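You operate a simulated robot arm through the tools that you are given. There is no shell and no other tool.

You run a simulated robot arm. Do the job below in one go: nothing can be reset, and whatever is moved stays where it is left.

## Task
Wipe the yellow mat's melon and the turntable's coconut clean, then turn to SHOW.
Fine: use the yellow cloth and put it back; bruise nothing.

Only the result counts: the job must be done as asked and must still hold three seconds after the hand-in. Knocking over, shifting, dropping, spilling or breaking anything else fails it. Flat cloth is picked up by pressing the open fingertips on it (5 to 10 N) and closing them slowly along it; thin cloth reads only 2 to 8 mm in the jaws.

## Robot
A 7-joint arm with a two-finger parallel gripper, fixed in place. Base frame: the origin is on the floor under the middle of its stand, x ahead of it, y to its left, z up. Lengths are in m, angles in rad, forces in N, time in s.
It reaches about 1.479 m from its shoulder. Its first joint turns from -2.897 to 2.897 rad. Payload 4.4 kg.
The TCP is the grasp point between the finger pads, 0.023 m short of the fingertips. In the tool frame z runs along the fingers and y along their closing line. The gripper opens to 0.094 m. The fingers are 0.038 m wide and 0.01 m thick; the gripper's body (0.054 by 0.096 m) begins 0.039 m behind the TCP.
Orientation is told as [roll, pitch, yaw] about the base's x, y, z axes, in that order, counted from this pose: with the fingers straight down and closing along the base's y, the tool's x points along the base's -x, its y along +y and its z along -z.

## Interface
- The arm moves only by the tool step_arm. Its argument "series" is a list of rows, each a list of 3 entries, a list of its own where there are three numbers: the closure, from 0 (fully open) to 1 (shut), then the shift along the tool's x, y, z in m, then the turn, a rotation vector about the tool's x, y, z in rad. In form: [[fingers, [dx, dy, dz], [ax, ay, az]], ...]. A call has 1 to 20 rows; each row shifts and turns the commanded pose from where the row before left it, along the tool's axes as they then stand. Each row takes 0.2 s and may step no farther than 0.05 m and 0.15 rad from the row before; otherwise, or with a gripper value out of range, the whole call is refused. A pose out of reach is approached as far as the arm can. The call stops where the force on the tool passes 40 N (or 10 N more than at its start, if that is more) or the arm is blocked; 0.2 s more then pass. The fingers move at their own pace (about 0.072 m/s each) and stop on an object; they squeeze with about 28 N. The grip force told is the motor's: it shows also when the fingers shut on nothing. Time passes only in rows, and 0.2 s behind the last, so rows that do not move let the fingers close. The reply holds the time, the measured pose of the TCP, the force on the tool along the base axes, the opening and the grip force, in the units named above and with some noise, with the torque about the TCP (base axes, N m) and any sound that the robot's microphone picked up, and new pictures: "pictures" is both (left out), scene, wrist or none.
- Cameras (640 x 400 px; columns grow to the right, rows downward): "scene" is fixed at [0.2215, -0.6513, 1.5472]; the picture's right is [0.93, -0.37, 0.00], its down [-0.11, -0.28, -0.95] and it looks along [0.35, 0.88, -0.30] (base axes); focal length 365 px, centre (320, 200). "wrist" rides on the gripper at [0.086, 0.016, -0.074] in the tool frame; the picture's right is [-0.18, 0.98, 0.00], its down [-0.58, -0.11, -0.81] and it looks along [-0.79, -0.15, 0.59] (tool axes); focal length 243 px, centre (320, 200). There is no depth. A picture from a camera that has moved, and an enlarged one, comes with that camera's place and axes in the base frame and with its lens.
- enlarge(camera, box): a new picture of the part [left, top, right, bottom] of that camera's present view, enlarged. It takes no simulated time.
- finish_job(): hands the job in; it is judged then, once.

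Nothing tells you positions but the pictures and the camera data. Unless the task says otherwise, let go and move clear before handing in.

The tools are called after "Call:" as a command line: name --argument value ..., lists and objects as JSON in quotes. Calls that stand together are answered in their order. step_arm: Moves the arm, as the interface text tells. Its arguments: {"type":"object","properties":{"series":{"type":"array"},"pictures":{"type":"string","enum":["both","scene","wrist","none"]}},"required":["series"]} The other tools are called the same way: enlarge (camera, box) takes an enlarged picture of a part of a camera's view; finish_job () hands the job in.

At the start:

```text
clock: 0.0
position: [0.3496, 0.5493, 1.2298]
tcp_rot: [-0.001, -0.001, 0.0]
contact_force: [1.2, 0.3, -0.7]
torque: [0.01, -0.04, -0.02]
gripper_width: 0.0942
grasp_force: 0.1
```

scene: 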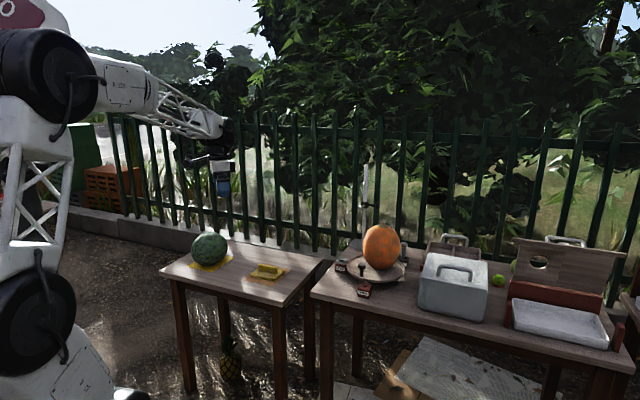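
wrist: 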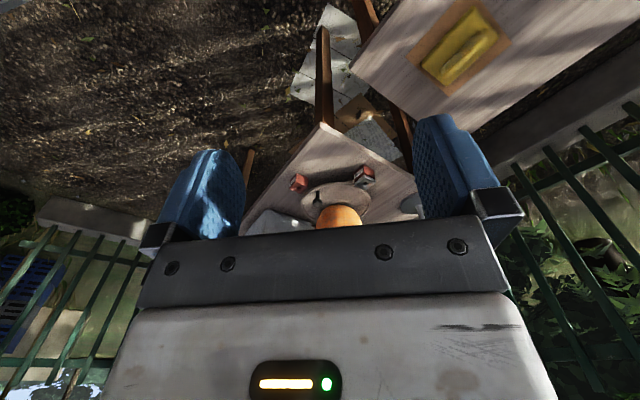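

I see a small table with a green melon on a yellow mat and a yellow cloth, and a longer table with a turntable carrying an orange thing and some covers. I'll look closer before moving.

Call:
enlarge --camera "scene" --box '[150, 210, 310, 310]'

Call:
enlarge --camera "scene" --box '[320, 210, 480, 310]'

Call:
enlarge --camera "scene" --box '[420, 210, 640, 350]'

Call:
enlarge --camera "wrist" --box '[220, 100, 540, 300]'

```text
4.00 times, centred on (230, 260) of scene
camera zoom: at [0.2215, -0.6513, 1.5472], right [0.93, -0.37, 0.0], down [-0.11, -0.28, -0.95], along [0.35, 0.88, -0.3], focal length 1460 px, centre (680, -40)
```

zoom: 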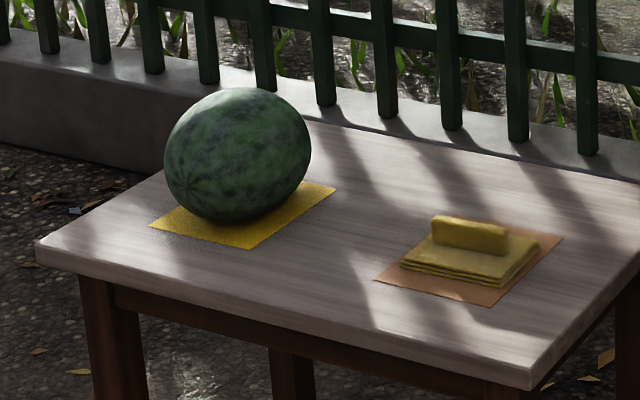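

```text
4.00 times, centred on (400, 260) of scene
camera zoom: at [0.2215, -0.6513, 1.5472], right [0.93, -0.37, 0.0], down [-0.11, -0.28, -0.95], along [0.35, 0.88, -0.3], focal length 1460 px, centre (0, -40)
```

zoom: 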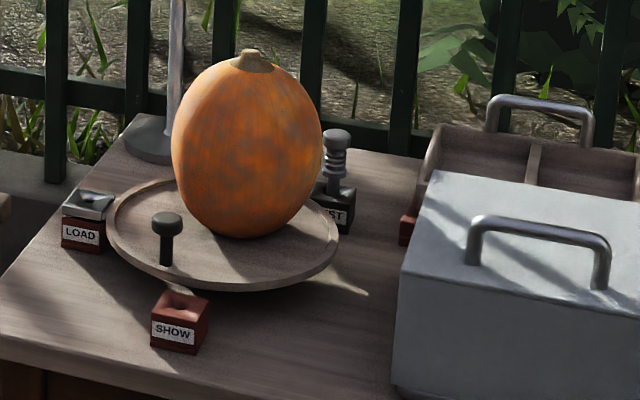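

```text
2.86 times, centred on (530, 280) of scene
camera zoom: at [0.2215, -0.6513, 1.5472], right [0.93, -0.37, 0.0], down [-0.11, -0.28, -0.95], along [0.35, 0.88, -0.3], focal length 1043 px, centre (-280, -29)
```

zoom: 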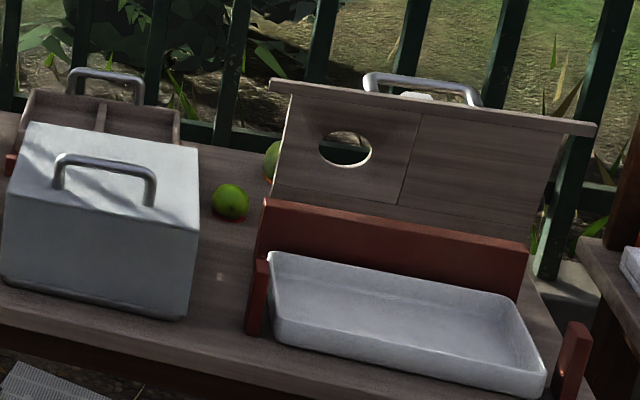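

```text
2.00 times, centred on (380, 200) of wrist
camera zoom: at [0.263, 0.5649, 1.3038], right [0.18, 0.98, 0.0], down [0.58, -0.11, 0.81], along [0.79, -0.15, -0.59], focal length 485 px, centre (200, 200)
```

zoom: 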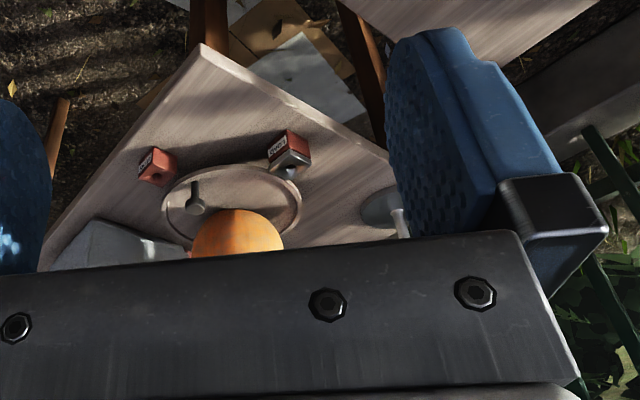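

The orange fruit on the turntable looks like a king coconut. I'll zoom in further for dirt spots before planning.

Call:
enlarge --camera "scene" --box '[182, 222, 246, 278]'

Call:
enlarge --camera "scene" --box '[330, 215, 420, 305]'

Call:
enlarge --camera "scene" --box '[235, 255, 305, 295]'

Call:
enlarge --camera "wrist" --box '[400, 0, 540, 100]'

```text
7.14 times, centred on (214, 250) of scene
camera zoom: at [0.2215, -0.6513, 1.5472], right [0.93, -0.37, 0.0], down [-0.11, -0.28, -0.95], along [0.35, 0.88, -0.3], focal length 2607 px, centre (1077, -157)
```

zoom: 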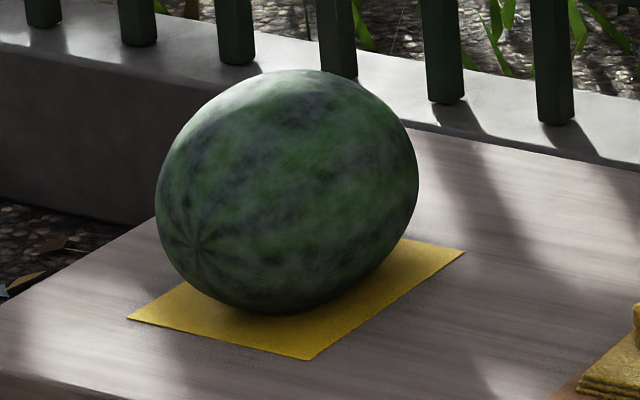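

```text
4.44 times, centred on (375, 260) of scene
camera zoom: at [0.2215, -0.6513, 1.5472], right [0.93, -0.37, 0.0], down [-0.11, -0.28, -0.95], along [0.35, 0.88, -0.3], focal length 1622 px, centre (76, -67)
```

zoom: 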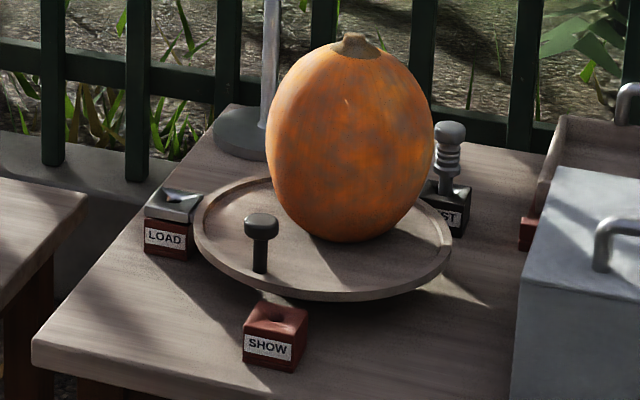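

```text
9.14 times, centred on (270, 275) of scene
camera zoom: at [0.2215, -0.6513, 1.5472], right [0.93, -0.37, 0.0], down [-0.11, -0.28, -0.95], along [0.35, 0.88, -0.3], focal length 3336 px, centre (777, -486)
```

zoom: 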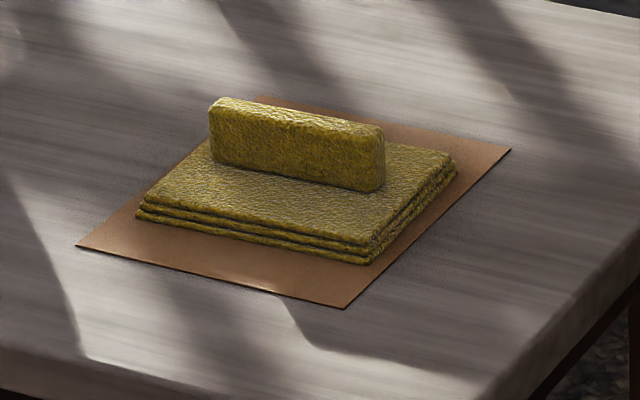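

```text
4.00 times, centred on (470, 50) of wrist
camera zoom: at [0.263, 0.5649, 1.3038], right [0.18, 0.98, 0.0], down [0.58, -0.11, 0.81], along [0.79, -0.15, -0.59], focal length 970 px, centre (-280, 800)
```

zoom: 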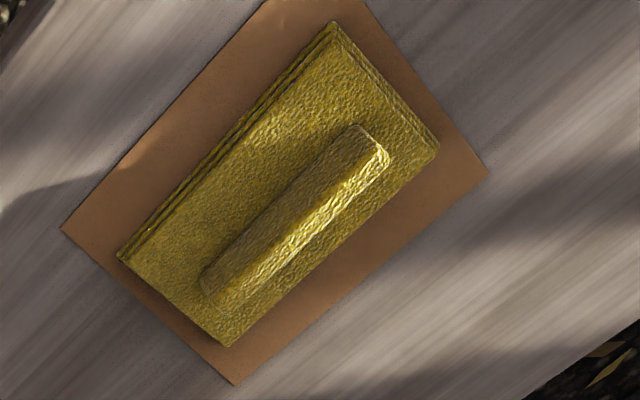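

I can see the folded yellow cloth with a raised fold on a brown mat near (0.55, 0.84, 0.70), the melon near (0.32, 1.07), and the turntable near (0.94, 0.52, 0.82). I'll move the wrist camera above and before the turntable to look closely.

Call:
step_arm --series '[[0, [-0.05, 0, 0.005], [0, 0, 0]], [0, [-0.05, 0, 0.005], [0, 0, 0]], [0, [-0.05, 0, 0.005], [0, 0, 0]], [0, [-0.05, 0, 0.005], [0, 0, 0]], [0, [-0.05, 0, 0.005], [0, 0, 0]], [0, [-0.05, 0, 0.005], [0, 0, 0]], [0, [-0.03, 0, 0.005], [0, 0, 0]], [0, [0, 0, 0], [0, 0, 0]]]'

```text
refused: row 1 steps farther than a row can; nothing moved
```

The first step was slightly longer than allowed; I'll resend the same move with smaller steps.

Call:
step_arm --series '[[0, [-0.049, 0, 0.005], [0, 0, 0]], [0, [-0.049, 0, 0.005], [0, 0, 0]], [0, [-0.049, 0, 0.005], [0, 0, 0]], [0, [-0.049, 0, 0.005], [0, 0, 0]], [0, [-0.049, 0, 0.005], [0, 0, 0]], [0, [-0.049, 0, 0.005], [0, 0, 0]], [0, [-0.03, 0, 0.005], [0, 0, 0]], [0, [0, 0, 0], [0, 0, 0]]]'

```text
clock: 1.8
position: [0.6754, 0.5488, 1.1962]
tcp_rot: [-0.001, 0.001, 0.001]
contact_force: [0.8, 0.0, -0.5]
torque: [0.01, -0.02, 0.01]
gripper_width: 0.0938
grasp_force: 0.0
camera wrist: at [0.5889, 0.5654, 1.2697], right [0.18, 0.98, 0.0], down [0.58, -0.11, 0.81], along [0.79, -0.15, -0.59], focal length 243 px, centre (320, 200)
```

scene: 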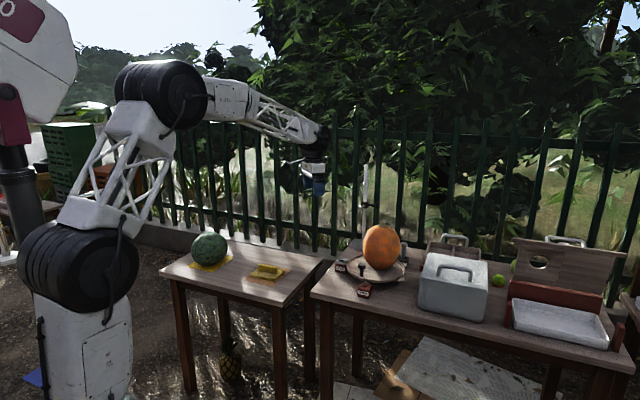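
wrist: 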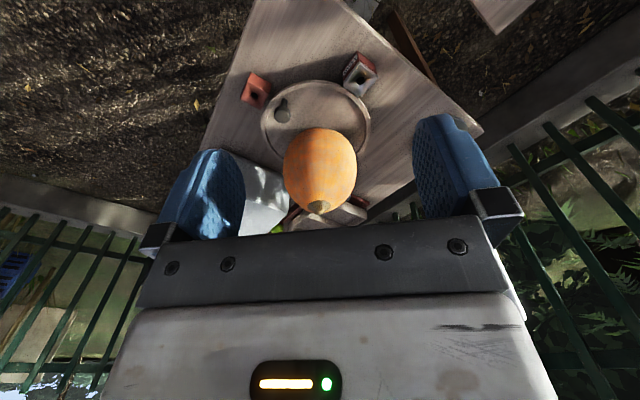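

Call:
enlarge --camera "wrist" --box '[230, 40, 400, 240]'

Call:
enlarge --camera "wrist" --box '[270, 120, 370, 220]'

Call:
enlarge --camera "wrist" --box '[230, 40, 390, 140]'

```text
2.00 times, centred on (315, 140) of wrist
camera zoom: at [0.5889, 0.5654, 1.2697], right [0.18, 0.98, 0.0], down [0.58, -0.11, 0.81], along [0.79, -0.15, -0.59], focal length 485 px, centre (330, 320)
```

zoom: 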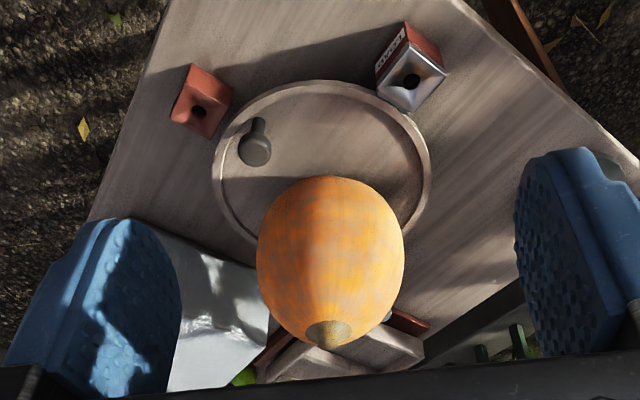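

```text
4.00 times, centred on (320, 170) of wrist
camera zoom: at [0.5889, 0.5654, 1.2697], right [0.18, 0.98, 0.0], down [0.58, -0.11, 0.81], along [0.79, -0.15, -0.59], focal length 970 px, centre (320, 320)
```

zoom: 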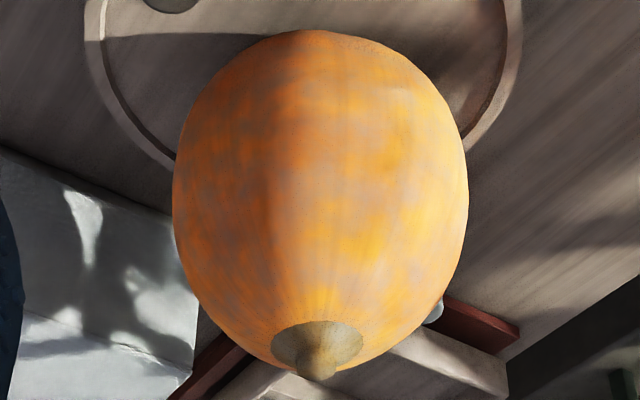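

```text
4.00 times, centred on (310, 90) of wrist
camera zoom: at [0.5889, 0.5654, 1.2697], right [0.18, 0.98, 0.0], down [0.58, -0.11, 0.81], along [0.79, -0.15, -0.59], focal length 970 px, centre (360, 640)
```

zoom: 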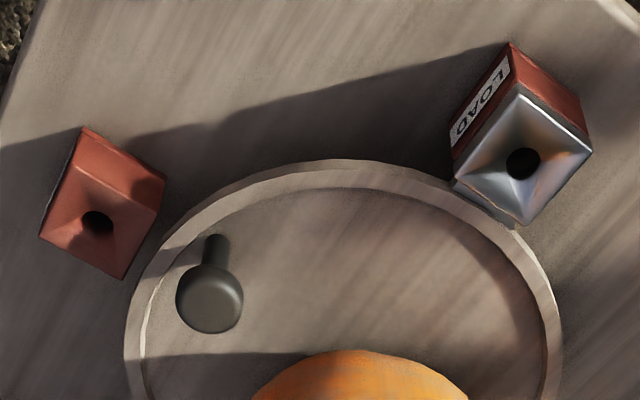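

The turntable fruit is smeared with grey-brown dirt; there are socket blocks LOAD, SHOW and a third station with a knobbed plunger. I'll go round to the +y side and look back to see the other sides.

Call:
step_arm --series '[[0, [-0.041, 0.0275, 0], [0, 0, 0]], [0, [-0.041, 0.0275, 0], [0, 0, 0]], [0, [-0.041, 0.0275, 0], [0, 0, 0]], [0, [-0.041, 0.0275, 0], [0, 0, 0]], [0, [-0.041, 0.0275, 0], [0, 0, 0]], [0, [-0.041, 0.0275, 0], [0, 0, 0]], [0, [0, 0, 0], [0, 0, 0.15]], [0, [0, 0, 0], [0, 0, 0.15]], [0, [0, 0, 0], [0, 0, 0.15]], [0, [0, 0, 0], [0, 0, 0.15]], [0, [0, 0, 0], [0, 0, 0.15]], [0, [0, 0, 0], [0, 0, 0.15]], [0, [0, 0, 0], [0, 0, 0.15]], [0, [0, 0, 0], [0, 0, 0.15]], [0, [0, 0, 0], [0, 0, 0.15]], [0, [0, 0, 0], [0, 0, 0.15]], [0, [0, 0, 0], [0, 0, 0.07]], [0, [0, 0, 0], [0, 0, 0]]]'

```text
clock: 5.6
position: [0.9193, 0.7139, 1.1955]
tcp_rot: [0.0, 0.0, -1.57]
contact_force: [0.9, 0.8, 0.3]
torque: [-0.01, 0.02, -0.02]
gripper_width: 0.094
grasp_force: 0.0
camera wrist: at [0.9356, 0.8004, 1.2687], right [0.98, -0.18, 0.0], down [-0.11, -0.58, 0.81], along [-0.15, -0.79, -0.59], focal length 243 px, centre (320, 200)
```

scene: 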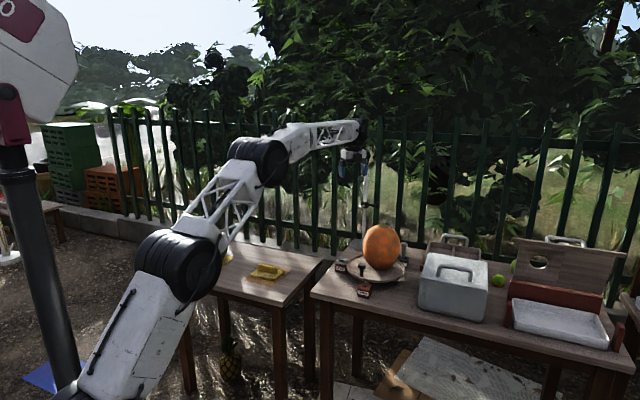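
wrist: 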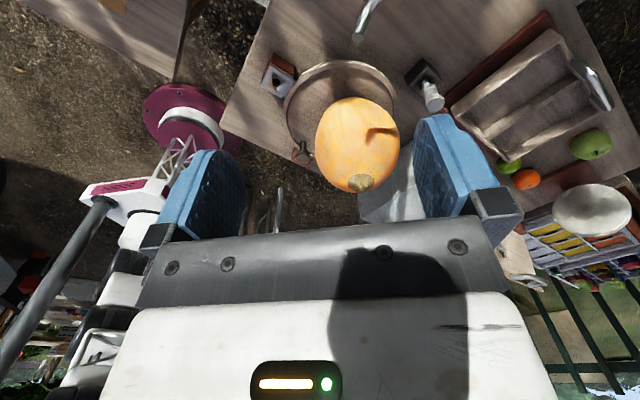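

Call:
enlarge --camera "wrist" --box '[240, 0, 480, 150]'

Call:
enlarge --camera "wrist" --box '[300, 85, 420, 205]'

Call:
enlarge --camera "wrist" --box '[390, 40, 470, 120]'

Call:
enlarge --camera "wrist" --box '[440, 0, 640, 280]'

```text
2.67 times, centred on (360, 75) of wrist
camera zoom: at [0.9356, 0.8004, 1.2687], right [0.98, -0.18, 0.0], down [-0.11, -0.58, 0.81], along [-0.15, -0.79, -0.59], focal length 647 px, centre (213, 533)
```

zoom: 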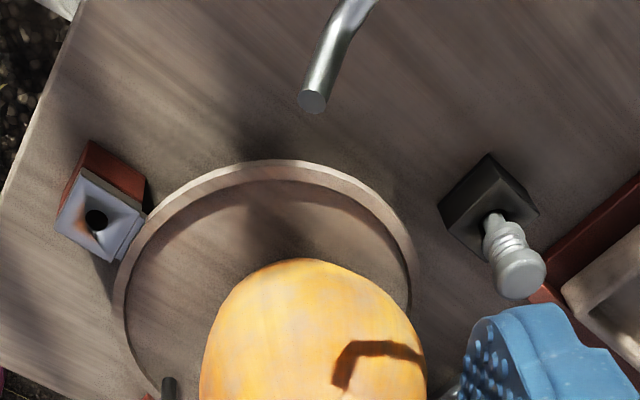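

```text
3.33 times, centred on (360, 145) of wrist
camera zoom: at [0.9356, 0.8004, 1.2687], right [0.98, -0.18, 0.0], down [-0.11, -0.58, 0.81], along [-0.15, -0.79, -0.59], focal length 809 px, centre (187, 383)
```

zoom: 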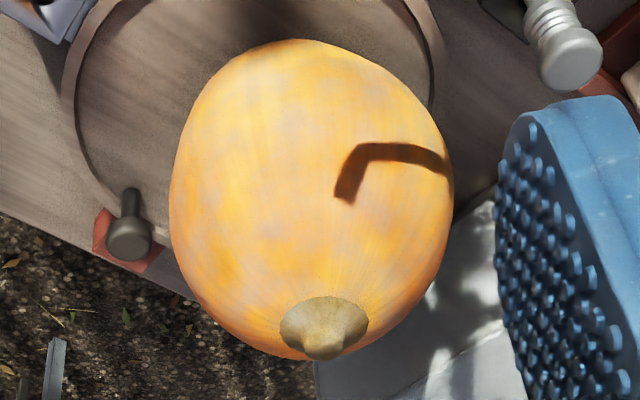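

```text
5.00 times, centred on (430, 80) of wrist
camera zoom: at [0.9356, 0.8004, 1.2687], right [0.98, -0.18, 0.0], down [-0.11, -0.58, 0.81], along [-0.15, -0.79, -0.59], focal length 1213 px, centre (-230, 800)
```

zoom: 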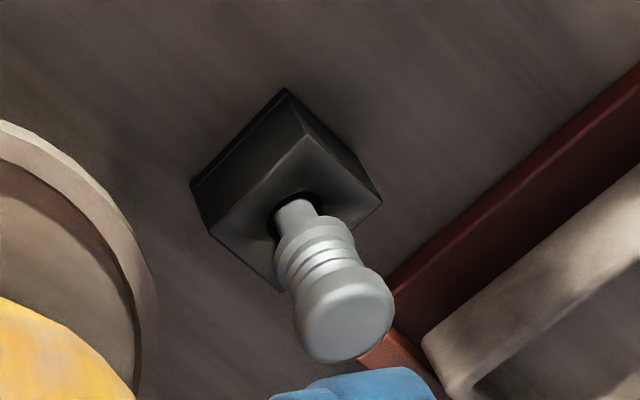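

```text
1.43 times, centred on (540, 140) of wrist
camera zoom: at [0.9356, 0.8004, 1.2687], right [0.98, -0.18, 0.0], down [-0.11, -0.58, 0.81], along [-0.15, -0.79, -0.59], focal length 347 px, centre (6, 286)
```

zoom: 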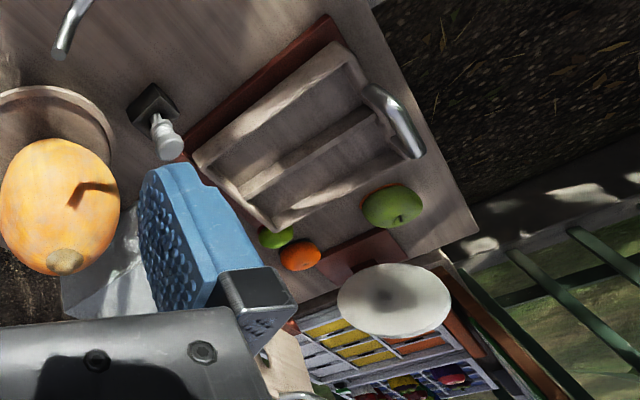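

The third block is black with a metal pin in its socket, and there's a tall bent metal pole near the turntable that I must not touch. I'll zoom on the pole and on the station names.

Call:
enlarge --camera "scene" --box '[320, 120, 420, 270]'

Call:
enlarge --camera "scene" --box '[380, 230, 430, 280]'

Call:
enlarge --camera "wrist" --box '[80, 60, 260, 240]'

```text
2.67 times, centred on (370, 195) of scene
camera zoom: at [0.2215, -0.6513, 1.5472], right [0.93, -0.37, 0.0], down [-0.11, -0.28, -0.95], along [0.35, 0.88, -0.3], focal length 973 px, centre (187, 213)
```

zoom: 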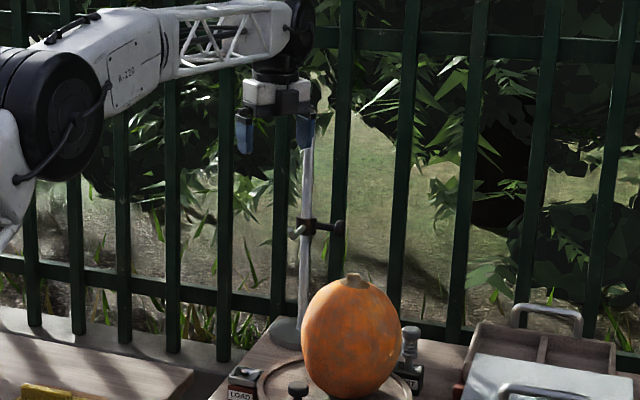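

```text
8.00 times, centred on (405, 255) of scene
camera zoom: at [0.2215, -0.6513, 1.5472], right [0.93, -0.37, 0.0], down [-0.11, -0.28, -0.95], along [0.35, 0.88, -0.3], focal length 2919 px, centre (-360, -240)
```

zoom: 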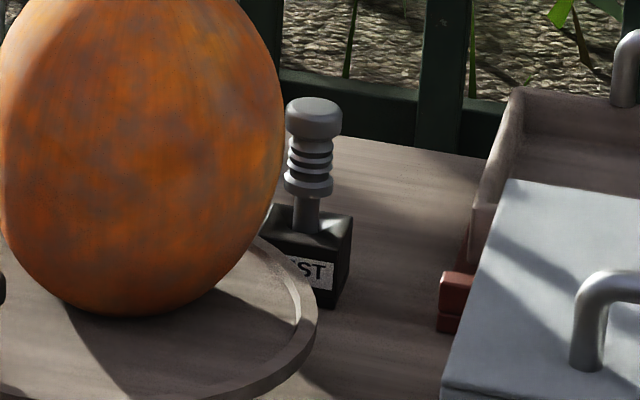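

```text
2.22 times, centred on (170, 150) of wrist
camera zoom: at [0.9356, 0.8004, 1.2687], right [0.98, -0.18, 0.0], down [-0.11, -0.58, 0.81], along [-0.15, -0.79, -0.59], focal length 539 px, centre (653, 311)
```

zoom: 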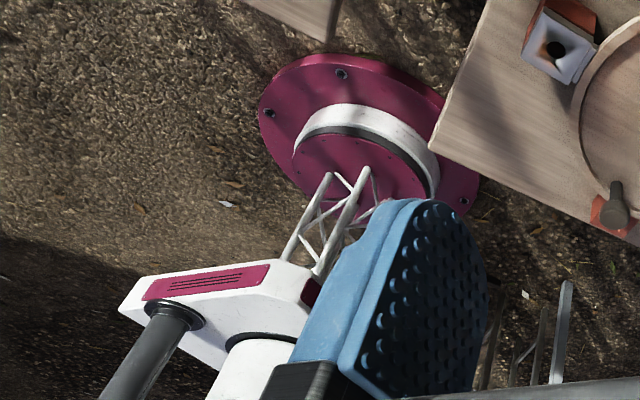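

The bent thing is a stand with a clamp rod near (1.01, 0.78) that ends near (0.95, 0.71, 1.02); I'll keep clear of it. Next I'll back away and go look at the melon from above.

Call:
step_arm --series '[[0, [0, -0.03, -0.035], [0, 0, 0]], [0, [0, -0.03, -0.035], [0, 0, 0]], [0, [0, 0, 0], [0, 0, -0.15]], [0, [0, 0, 0], [0, 0, -0.15]], [0, [0, 0, 0], [0, 0, -0.15]], [0, [0, 0, 0], [0, 0, -0.15]], [0, [0, 0, 0], [0, 0, -0.15]], [0, [0, 0, 0], [0, 0, -0.15]], [0, [0, 0, 0], [0, 0, -0.15]], [0, [0, 0, 0], [0, 0, -0.15]], [0, [0, 0, 0], [0, 0, -0.15]], [0, [0, 0, 0], [0, 0, -0.15]], [0, [0, 0, 0], [0, 0, -0.07]]]' --pictures "none"

Call:
step_arm --series '[[0, [0.041, 0.021, 0.0], [0, 0, 0]], [0, [0.041, 0.021, 0.0], [0, 0, 0]], [0, [0.041, 0.021, 0.01], [0, 0, 0]], [0, [0.041, 0.021, 0.01], [0, 0, 0]], [0, [0.041, 0.021, 0.01], [0, 0, 0]], [0, [0.041, 0.021, 0.01], [0, 0, 0]], [0, [0.041, 0.021, 0.01], [0, 0, 0]], [0, [0.041, 0.021, 0.01], [0, 0, 0]], [0, [0.041, 0.021, 0.01], [0, 0, 0]], [0, [0.041, 0.021, 0.01], [0, 0, 0]], [0, [0.041, 0.021, 0.015], [0, 0, 0]], [0, [0.041, 0.021, 0.015], [0, 0, 0]], [0, [0.041, 0.021, 0.015], [0, 0, 0]], [0, [0.041, 0.021, 0.015], [0, 0, 0]], [0, [0.041, 0.021, 0.015], [0, 0, 0]], [0, [0.041, 0.021, 0.015], [0, 0, 0]], [0, [0, 0, 0.04], [0, 0, 0]], [0, [0, 0, 0], [0, 0, 0]]]'

```text
clock: 8.4
position: [0.8595, 0.7142, 1.2642]
tcp_rot: [0.0, -0.001, 0.001]
contact_force: [1.0, 0.4, 0.4]
torque: [0.02, 0.0, 0.04]
gripper_width: 0.094
grasp_force: 0.1
```

```text
clock: 12.2
position: [0.2032, 1.0492, 1.0546]
tcp_rot: [0.0, 0.001, -0.001]
contact_force: [0.6, 0.0, 0.0]
torque: [-0.03, 0.01, 0.02]
gripper_width: 0.0939
grasp_force: 0.1
camera wrist: at [0.1177, 1.0657, 1.1272], right [0.18, 0.98, 0.0], down [0.58, -0.11, 0.81], along [0.79, -0.15, -0.59], focal length 243 px, centre (320, 200)
```

scene: 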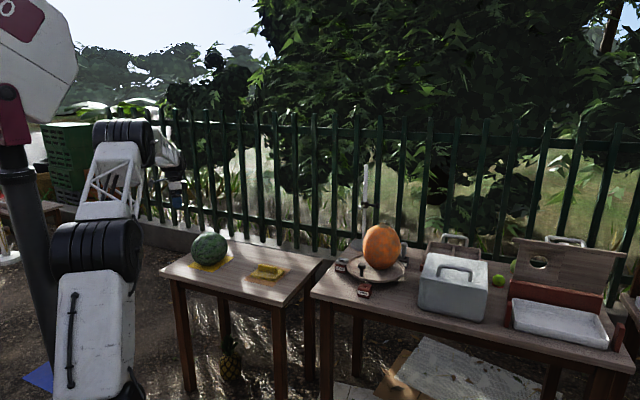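
wrist: 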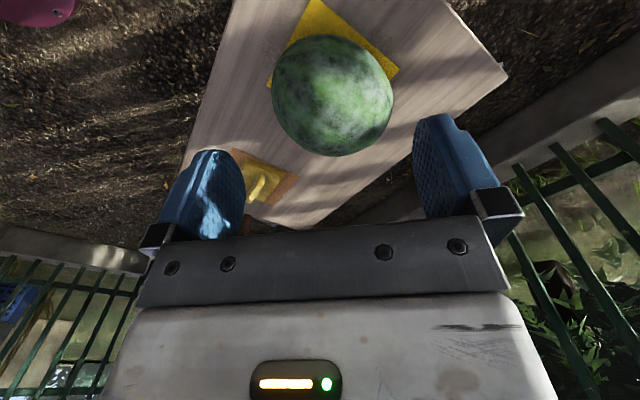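

Call:
enlarge --camera "wrist" --box '[255, 20, 405, 170]'

Call:
enlarge --camera "wrist" --box '[220, 130, 320, 230]'

```text
2.67 times, centred on (330, 95) of wrist
camera zoom: at [0.1177, 1.0657, 1.1272], right [0.18, 0.98, 0.0], down [0.58, -0.11, 0.81], along [0.79, -0.15, -0.59], focal length 647 px, centre (293, 480)
```

zoom: 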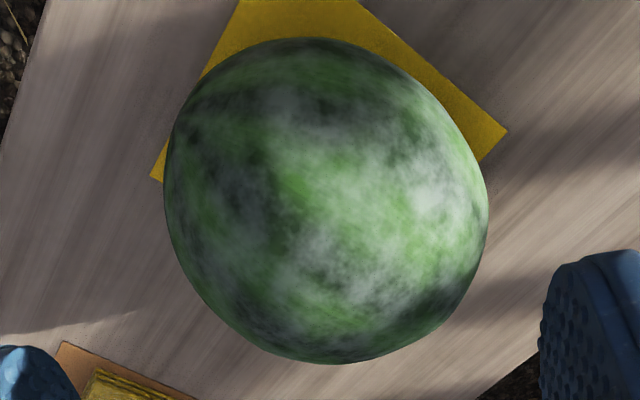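

```text
4.00 times, centred on (270, 180) of wrist
camera zoom: at [0.1177, 1.0657, 1.1272], right [0.18, 0.98, 0.0], down [0.58, -0.11, 0.81], along [0.79, -0.15, -0.59], focal length 970 px, centre (520, 280)
```

zoom: 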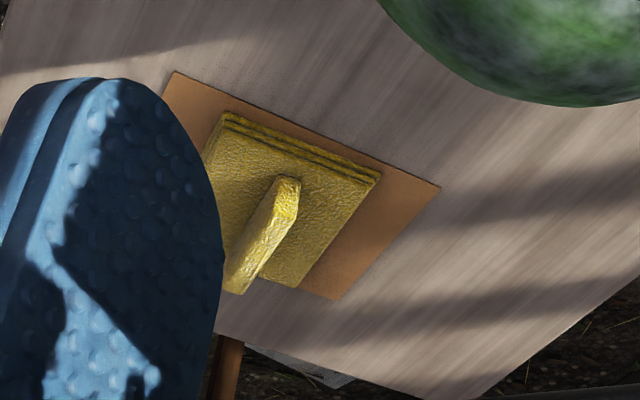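

The melon is near (0.316, 1.046, 0.79) with a whitish dust film over its top, and the cloth's ridge centre is near (0.541, 0.812), axis along (1,-1). I'll go above the cloth, turned so the fingers straddle the ridge, and check the alignment.

Call:
step_arm --series '[[0, [-0.04, -0.028, 0], [0, 0, 0]], [0, [-0.04, -0.028, 0], [0, 0, 0]], [0, [-0.04, -0.028, 0], [0, 0, 0]], [0, [-0.04, -0.028, 0], [0, 0, 0]], [0, [-0.04, -0.028, 0], [0, 0, 0]], [0, [-0.04, -0.028, 0], [0, 0, 0]], [0, [-0.04, -0.028, 0], [0, 0, 0]], [0, [-0.04, -0.028, 0], [0, 0, 0]], [0, [-0.018, -0.013, 0], [0, 0, 0]], [0, [0, 0, 0.02], [0, 0, 0.15]], [0, [0, 0, 0.02], [0, 0, 0.15]], [0, [0, 0, 0.02], [0, 0, 0.15]], [0, [0, 0, 0.02], [0, 0, 0.15]], [0, [0, 0, 0.02], [0, 0, 0.15]], [0, [0, 0, 0.01], [0, 0, 0.035]], [0, [0, 0, 0], [0, 0, 0]]]'

```text
clock: 15.6
position: [0.5418, 0.8124, 0.946]
tcp_rot: [0.0, -0.001, -0.785]
contact_force: [0.0, 1.0, 0.0]
torque: [0.04, -0.01, 0.02]
gripper_width: 0.0941
grasp_force: 0.1
camera wrist: at [0.4917, 0.8849, 1.0201], right [0.82, 0.57, 0.0], down [0.33, -0.49, 0.81], along [0.46, -0.67, -0.59], focal length 243 px, centre (320, 200)
```

scene: 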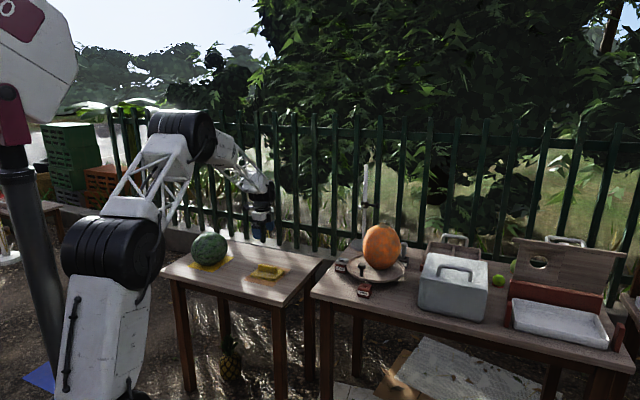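
wrist: 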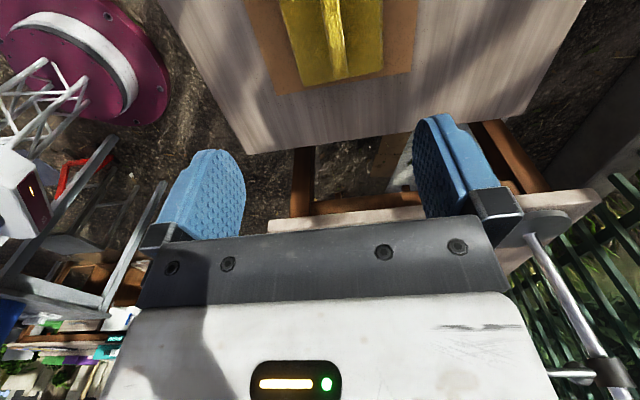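

Call:
enlarge --camera "wrist" --box '[230, 0, 430, 120]'

Call:
enlarge --camera "scene" --box '[220, 190, 320, 290]'

```text
3.20 times, centred on (330, 60) of wrist
camera zoom: at [0.4917, 0.8849, 1.0201], right [0.82, 0.57, 0.0], down [0.33, -0.49, 0.81], along [0.46, -0.67, -0.59], focal length 776 px, centre (288, 648)
```

zoom: 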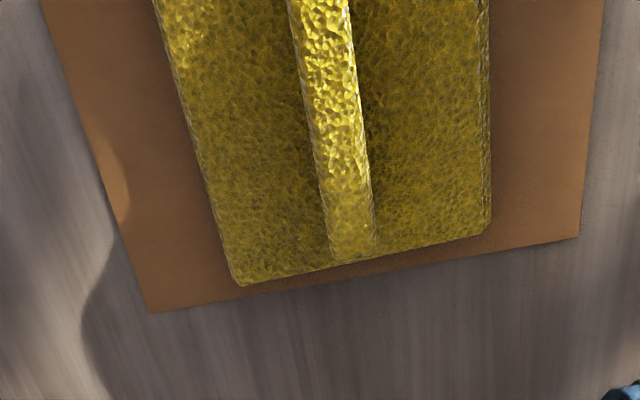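

```text
4.00 times, centred on (270, 240) of scene
camera zoom: at [0.2215, -0.6513, 1.5472], right [0.93, -0.37, 0.0], down [-0.11, -0.28, -0.95], along [0.35, 0.88, -0.3], focal length 1460 px, centre (520, 40)
```

zoom: 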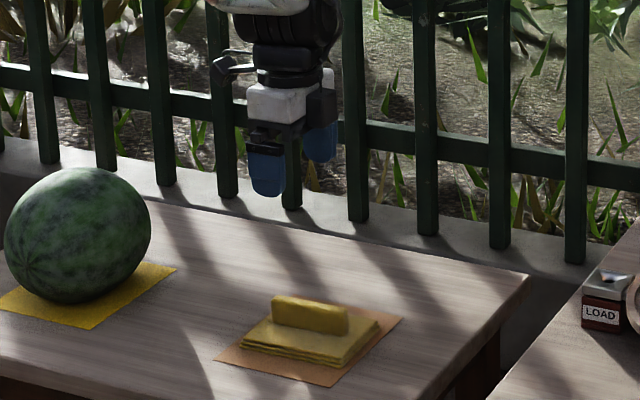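

The ridge is parallel to the tool's x and about 13 mm off in the tool's +y. I'll shift there and go down to straddle it.

Call:
step_arm --series '[[0, [0, 0.0132, 0], [0, 0, 0]], [0, [0, 0, 0.04], [0, 0, 0]], [0, [0, 0, 0.04], [0, 0, 0]], [0, [0, 0, 0.04], [0, 0, 0]], [0, [0, 0, 0.03], [0, 0, 0]], [0, [0, 0, 0.015], [0, 0, 0]], [0, [0, 0, 0], [0, 0, 0]]]'

```text
clock: 17.2
position: [0.5526, 0.8208, 0.7807]
tcp_rot: [0.0, 0.0, -0.784]
contact_force: [0.0, 0.3, 0.1]
torque: [-0.03, -0.01, 0.01]
gripper_width: 0.0939
grasp_force: 0.0
camera wrist: at [0.5032, 0.8932, 0.8544], right [0.82, 0.57, 0.0], down [0.33, -0.49, 0.81], along [0.46, -0.66, -0.59], focal length 243 px, centre (320, 200)
```

scene: 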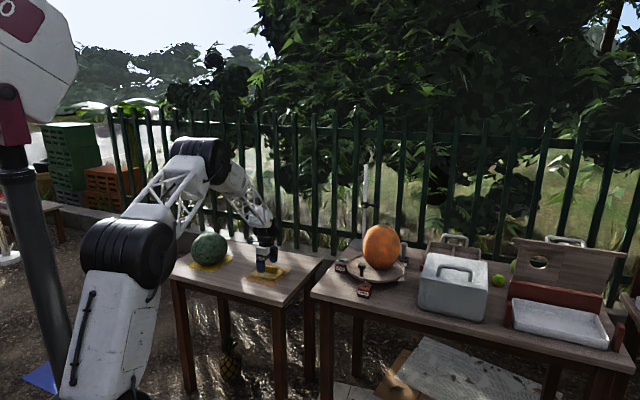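
wrist: 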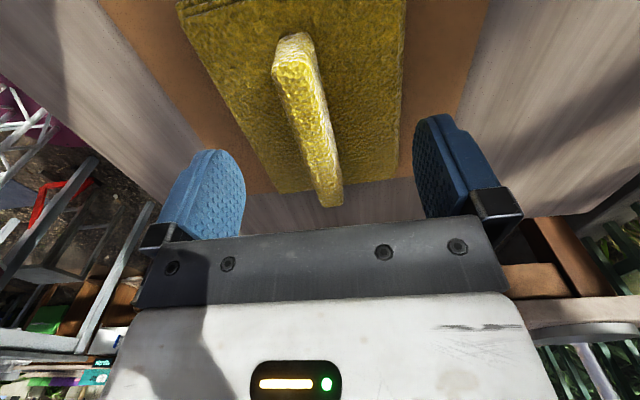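

Call:
enlarge --camera "wrist" --box '[150, 0, 470, 220]'

Call:
enlarge --camera "scene" --box '[235, 235, 305, 295]'

```text
1.82 times, centred on (310, 110) of wrist
camera zoom: at [0.5032, 0.8932, 0.8544], right [0.82, 0.57, 0.0], down [0.33, -0.49, 0.81], along [0.46, -0.66, -0.59], focal length 441 px, centre (338, 364)
```

zoom: 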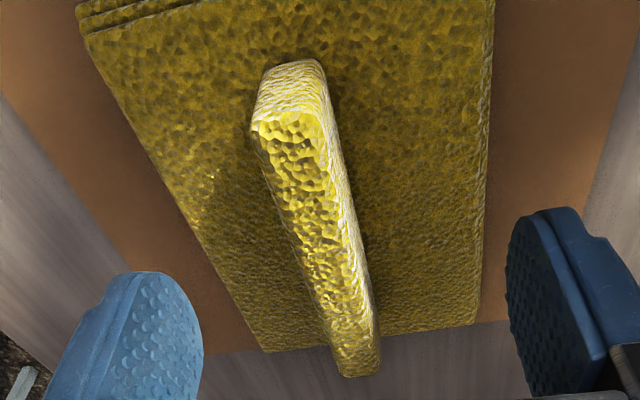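

```text
6.67 times, centred on (270, 265) of scene
camera zoom: at [0.2215, -0.6513, 1.5472], right [0.93, -0.37, 0.0], down [-0.11, -0.28, -0.95], along [0.35, 0.88, -0.3], focal length 2433 px, centre (653, -233)
```

zoom: 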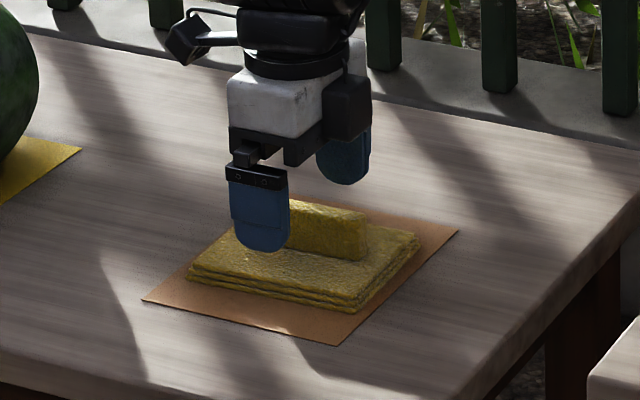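

The fingers straddle the ridge well centred (within 2 mm). I'll lower until the tips are just above the pad.

Call:
step_arm --series '[[0, [0, 0, 0.01], [0, 0, 0]], [0, [0, 0, 0.006], [0, 0, 0]], [0, [0, 0, 0], [0, 0, 0]]]' --pictures "scene"

Call:
enlarge --camera "scene" --box '[240, 240, 300, 290]'

```text
clock: 18.0
position: [0.5515, 0.8214, 0.7646]
tcp_rot: [0.001, 0.0, -0.784]
contact_force: [0.0, -0.5, -0.4]
torque: [0.04, 0.05, -0.02]
gripper_width: 0.0941
grasp_force: 0.0
```

scene: 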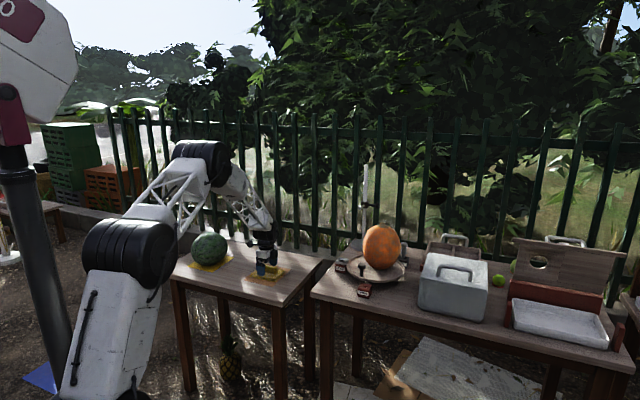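

```text
8.00 times, centred on (270, 265) of scene
camera zoom: at [0.2215, -0.6513, 1.5472], right [0.93, -0.37, 0.0], down [-0.11, -0.28, -0.95], along [0.35, 0.88, -0.3], focal length 2919 px, centre (720, -320)
```

zoom: 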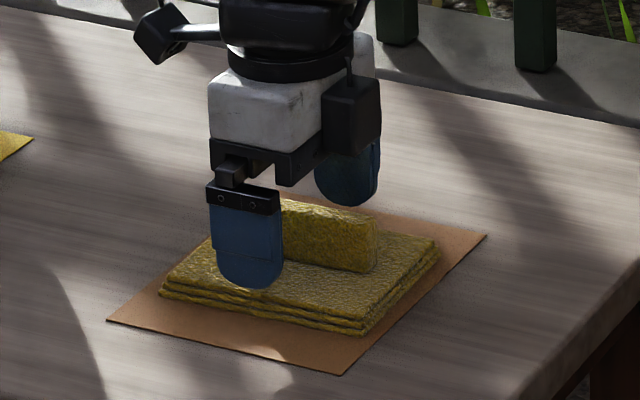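

Call:
step_arm --series '[[0, [0, 0, 0.004], [0, 0, 0]], [0, [0, 0, 0], [0, 0, 0]]]' --pictures "none"

Call:
step_arm --series '[[0, [0, 0, 0.003], [0, 0, 0]], [0, [0, 0, 0], [0, 0, 0]]]' --pictures "none"

```text
clock: 18.6
position: [0.5512, 0.822, 0.7601]
tcp_rot: [0.0, -0.001, -0.783]
contact_force: [-0.1, -0.4, -0.1]
torque: [0.0, 0.0, -0.01]
gripper_width: 0.094
grasp_force: 0.1
```

```text
clock: 19.2
position: [0.5508, 0.8206, 0.7583]
tcp_rot: [-0.001, -0.001, -0.784]
contact_force: [-0.4, 0.2, -0.3]
torque: [0.02, 0.03, -0.01]
gripper_width: 0.094
grasp_force: 0.1
```

The tips are level with the lower part of the ridge and there's no contact yet. I'll close the fingers on the ridge.

Call:
step_arm --series '[[0.3, [0, 0, 0], [0, 0, 0]], [0.6, [0, 0, 0], [0, 0, 0]], [1, [0, 0, 0], [0, 0, 0]], [1, [0, 0, 0], [0, 0, 0]], [1, [0, 0, 0], [0, 0, 0]], [1, [0, 0, 0], [0, 0, 0]]]'

```text
clock: 20.6
position: [0.5512, 0.8223, 0.7573]
tcp_rot: [-0.001, 0.0, -0.783]
contact_force: [-0.2, 0.1, 1.6]
torque: [0.0, 0.02, -0.04]
gripper_width: 0.0153
grasp_force: 28.3
camera wrist: at [0.5013, 0.894, 0.8311], right [0.82, 0.57, 0.0], down [0.33, -0.49, 0.81], along [0.46, -0.66, -0.59], focal length 243 px, centre (320, 200)
```

scene: 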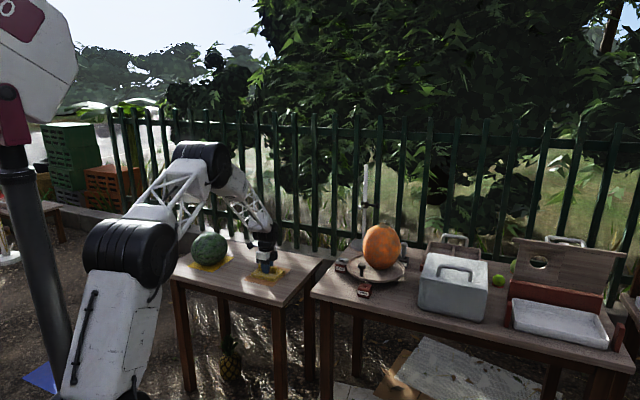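
wrist: 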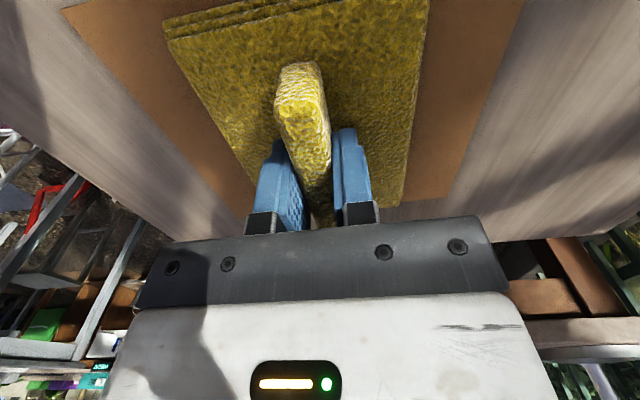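

Gripped at 15.3 mm with 28 N. The pickup pose to remember is TCP (0.551, 0.822, 0.758), yaw -0.784. Now I lift straight up.

Call:
step_arm --series '[[1, [0, 0, -0.01], [0, 0, 0]], [1, [0, 0, -0.03], [0, 0, 0]], [1, [0, 0, -0.04], [0, 0, 0]], [1, [0, 0, -0.04], [0, 0, 0]], [1, [0, 0, -0.04], [0, 0, 0]], [1, [0, 0, -0.04], [0, 0, 0]], [1, [0, 0, 0], [0, 0, 0]]]'

Call:
enlarge --camera "wrist" --box '[150, 0, 470, 240]'

Call:
enlarge --camera "scene" --box '[180, 190, 340, 290]'

```text
clock: 22.2
position: [0.5511, 0.8214, 0.9562]
tcp_rot: [0.001, 0.001, -0.782]
contact_force: [-0.9, -0.2, -1.2]
torque: [-0.02, -0.02, -0.02]
gripper_width: 0.0154
grasp_force: 27.8
camera wrist: at [0.5001, 0.8942, 1.0306], right [0.82, 0.57, 0.0], down [0.33, -0.49, 0.81], along [0.46, -0.67, -0.59], focal length 243 px, centre (320, 200)
```

scene: 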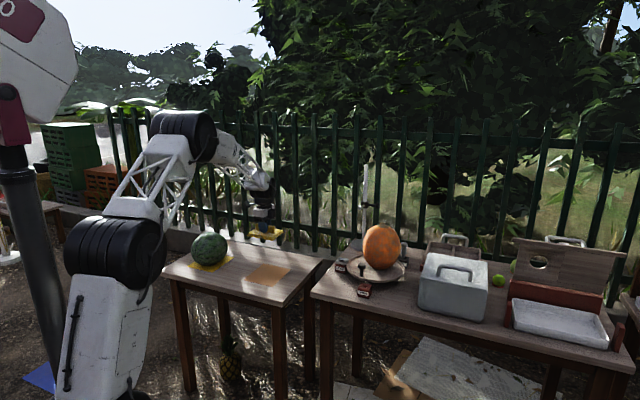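
wrist: 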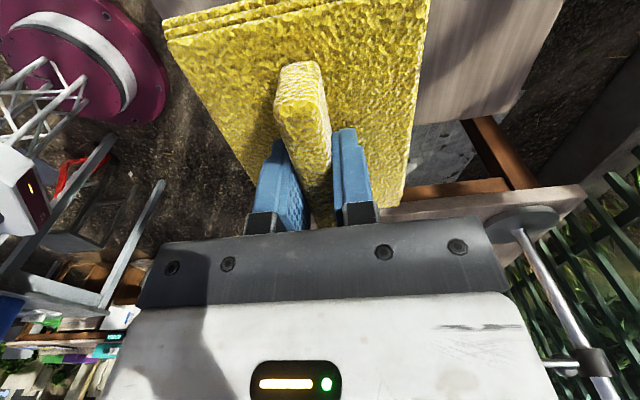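

```text
1.67 times, centred on (310, 120) of wrist
camera zoom: at [0.5001, 0.8942, 1.0306], right [0.82, 0.57, 0.0], down [0.33, -0.49, 0.81], along [0.46, -0.67, -0.59], focal length 404 px, centre (337, 333)
```

zoom: 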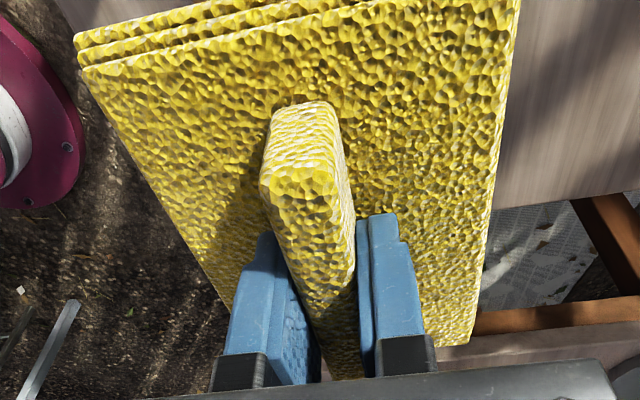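

```text
4.00 times, centred on (260, 240) of scene
camera zoom: at [0.2215, -0.6513, 1.5472], right [0.93, -0.37, 0.0], down [-0.11, -0.28, -0.95], along [0.35, 0.88, -0.3], focal length 1460 px, centre (560, 40)
```

zoom: 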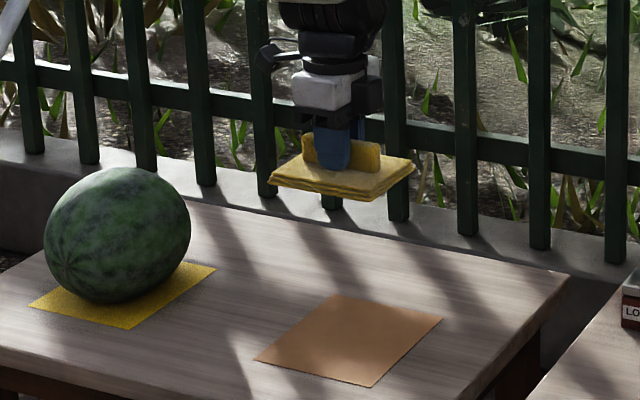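

The pad came up cleanly and its mat stayed put. The melon lies along the tool's +x direction, so I'll move over it at a safe height.

Call:
step_arm --series '[[1, [0.03, 0, -0.02], [0, 0, 0]], [1, [0.045, -0.001, -0.01], [0, 0, 0]], [1, [0.045, -0.001, -0.01], [0, 0, 0]], [1, [0.045, -0.001, -0.004], [0, 0, 0]], [1, [0.045, -0.001, 0], [0, 0, 0]], [1, [0.045, -0.001, 0], [0, 0, 0]], [1, [0.045, -0.001, 0], [0, 0, 0]], [1, [0.025, -0.001, 0], [0, 0, 0]], [1, [0, 0, 0], [0, 0, 0]]]'

Call:
enlarge --camera "scene" --box '[150, 160, 290, 290]'

Call:
enlarge --camera "wrist" --box '[150, 0, 490, 240]'

```text
clock: 24.2
position: [0.3155, 1.0479, 1.0013]
tcp_rot: [0.0, 0.0, -0.783]
contact_force: [-0.3, -0.8, -0.1]
torque: [0.04, 0.02, 0.0]
gripper_width: 0.0152
grasp_force: 27.9
camera wrist: at [0.2653, 1.1202, 1.0751], right [0.82, 0.57, 0.0], down [0.33, -0.49, 0.81], along [0.46, -0.66, -0.59], focal length 243 px, centre (320, 200)
```

scene: 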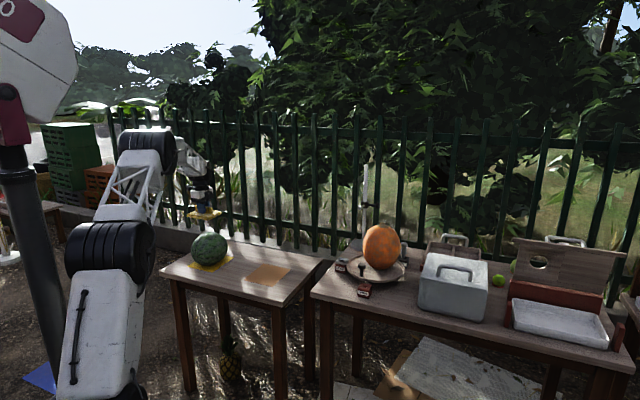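
wrist: 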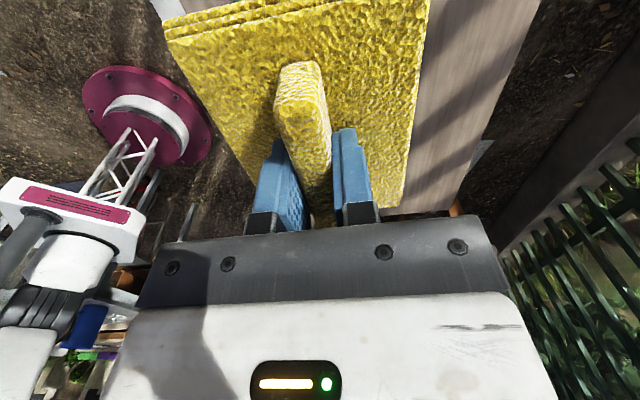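

```text
3.08 times, centred on (220, 225) of scene
camera zoom: at [0.2215, -0.6513, 1.5472], right [0.93, -0.37, 0.0], down [-0.11, -0.28, -0.95], along [0.35, 0.88, -0.3], focal length 1123 px, centre (628, 123)
```

zoom: 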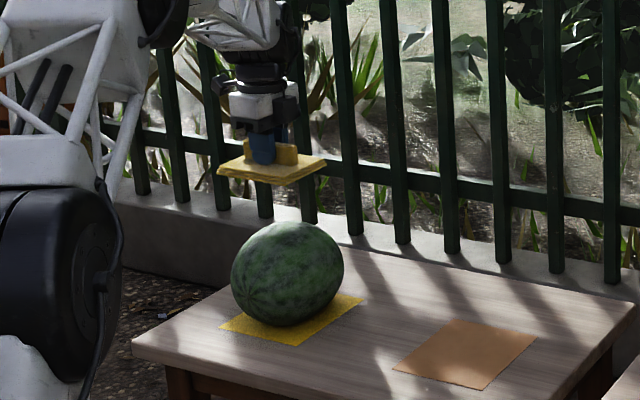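

```text
1.67 times, centred on (320, 120) of wrist
camera zoom: at [0.2653, 1.1202, 1.0751], right [0.82, 0.57, 0.0], down [0.33, -0.49, 0.81], along [0.46, -0.66, -0.59], focal length 404 px, centre (320, 333)
```

zoom: 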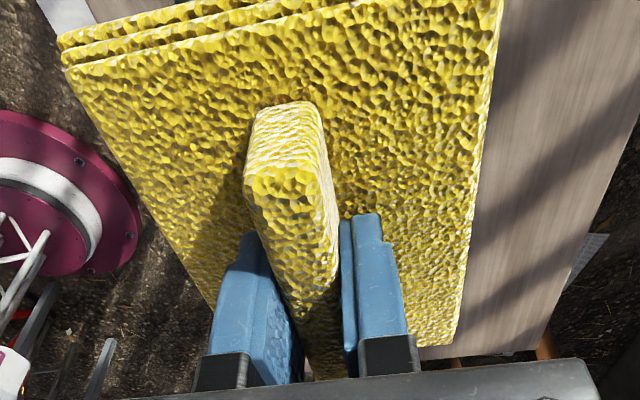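

The pad hangs over the melon's middle. I'll lower it gently in steps to find the contact height.

Call:
step_arm --series '[[1, [0, 0, 0.03], [0, 0, 0]], [1, [0, 0, 0.02], [0, 0, 0]], [1, [0, 0, 0.01], [0, 0, 0]], [1, [0, 0, 0], [0, 0, 0]]]' --pictures "scene"

Call:
enlarge --camera "scene" --box '[180, 200, 260, 280]'

```text
clock: 25.2
position: [0.3161, 1.0475, 0.9404]
tcp_rot: [0.001, -0.001, -0.784]
contact_force: [-0.4, 0.1, -1.7]
torque: [0.06, 0.01, 0.0]
gripper_width: 0.0154
grasp_force: 28.1
```

scene: 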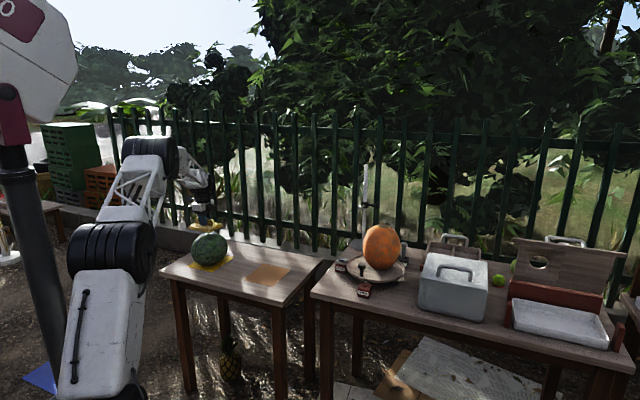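

```text
5.00 times, centred on (220, 240) of scene
camera zoom: at [0.2215, -0.6513, 1.5472], right [0.93, -0.37, 0.0], down [-0.11, -0.28, -0.95], along [0.35, 0.88, -0.3], focal length 1825 px, centre (820, 0)
```

zoom: 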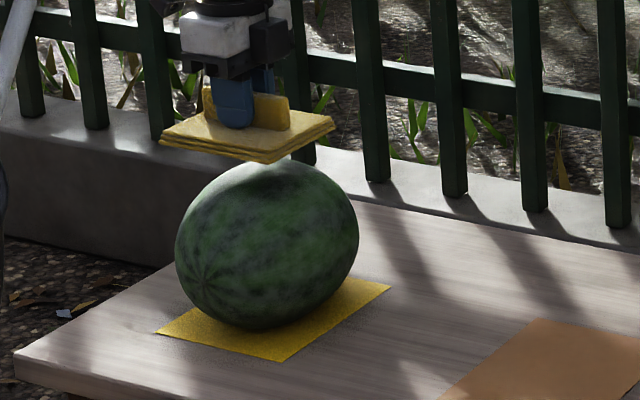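

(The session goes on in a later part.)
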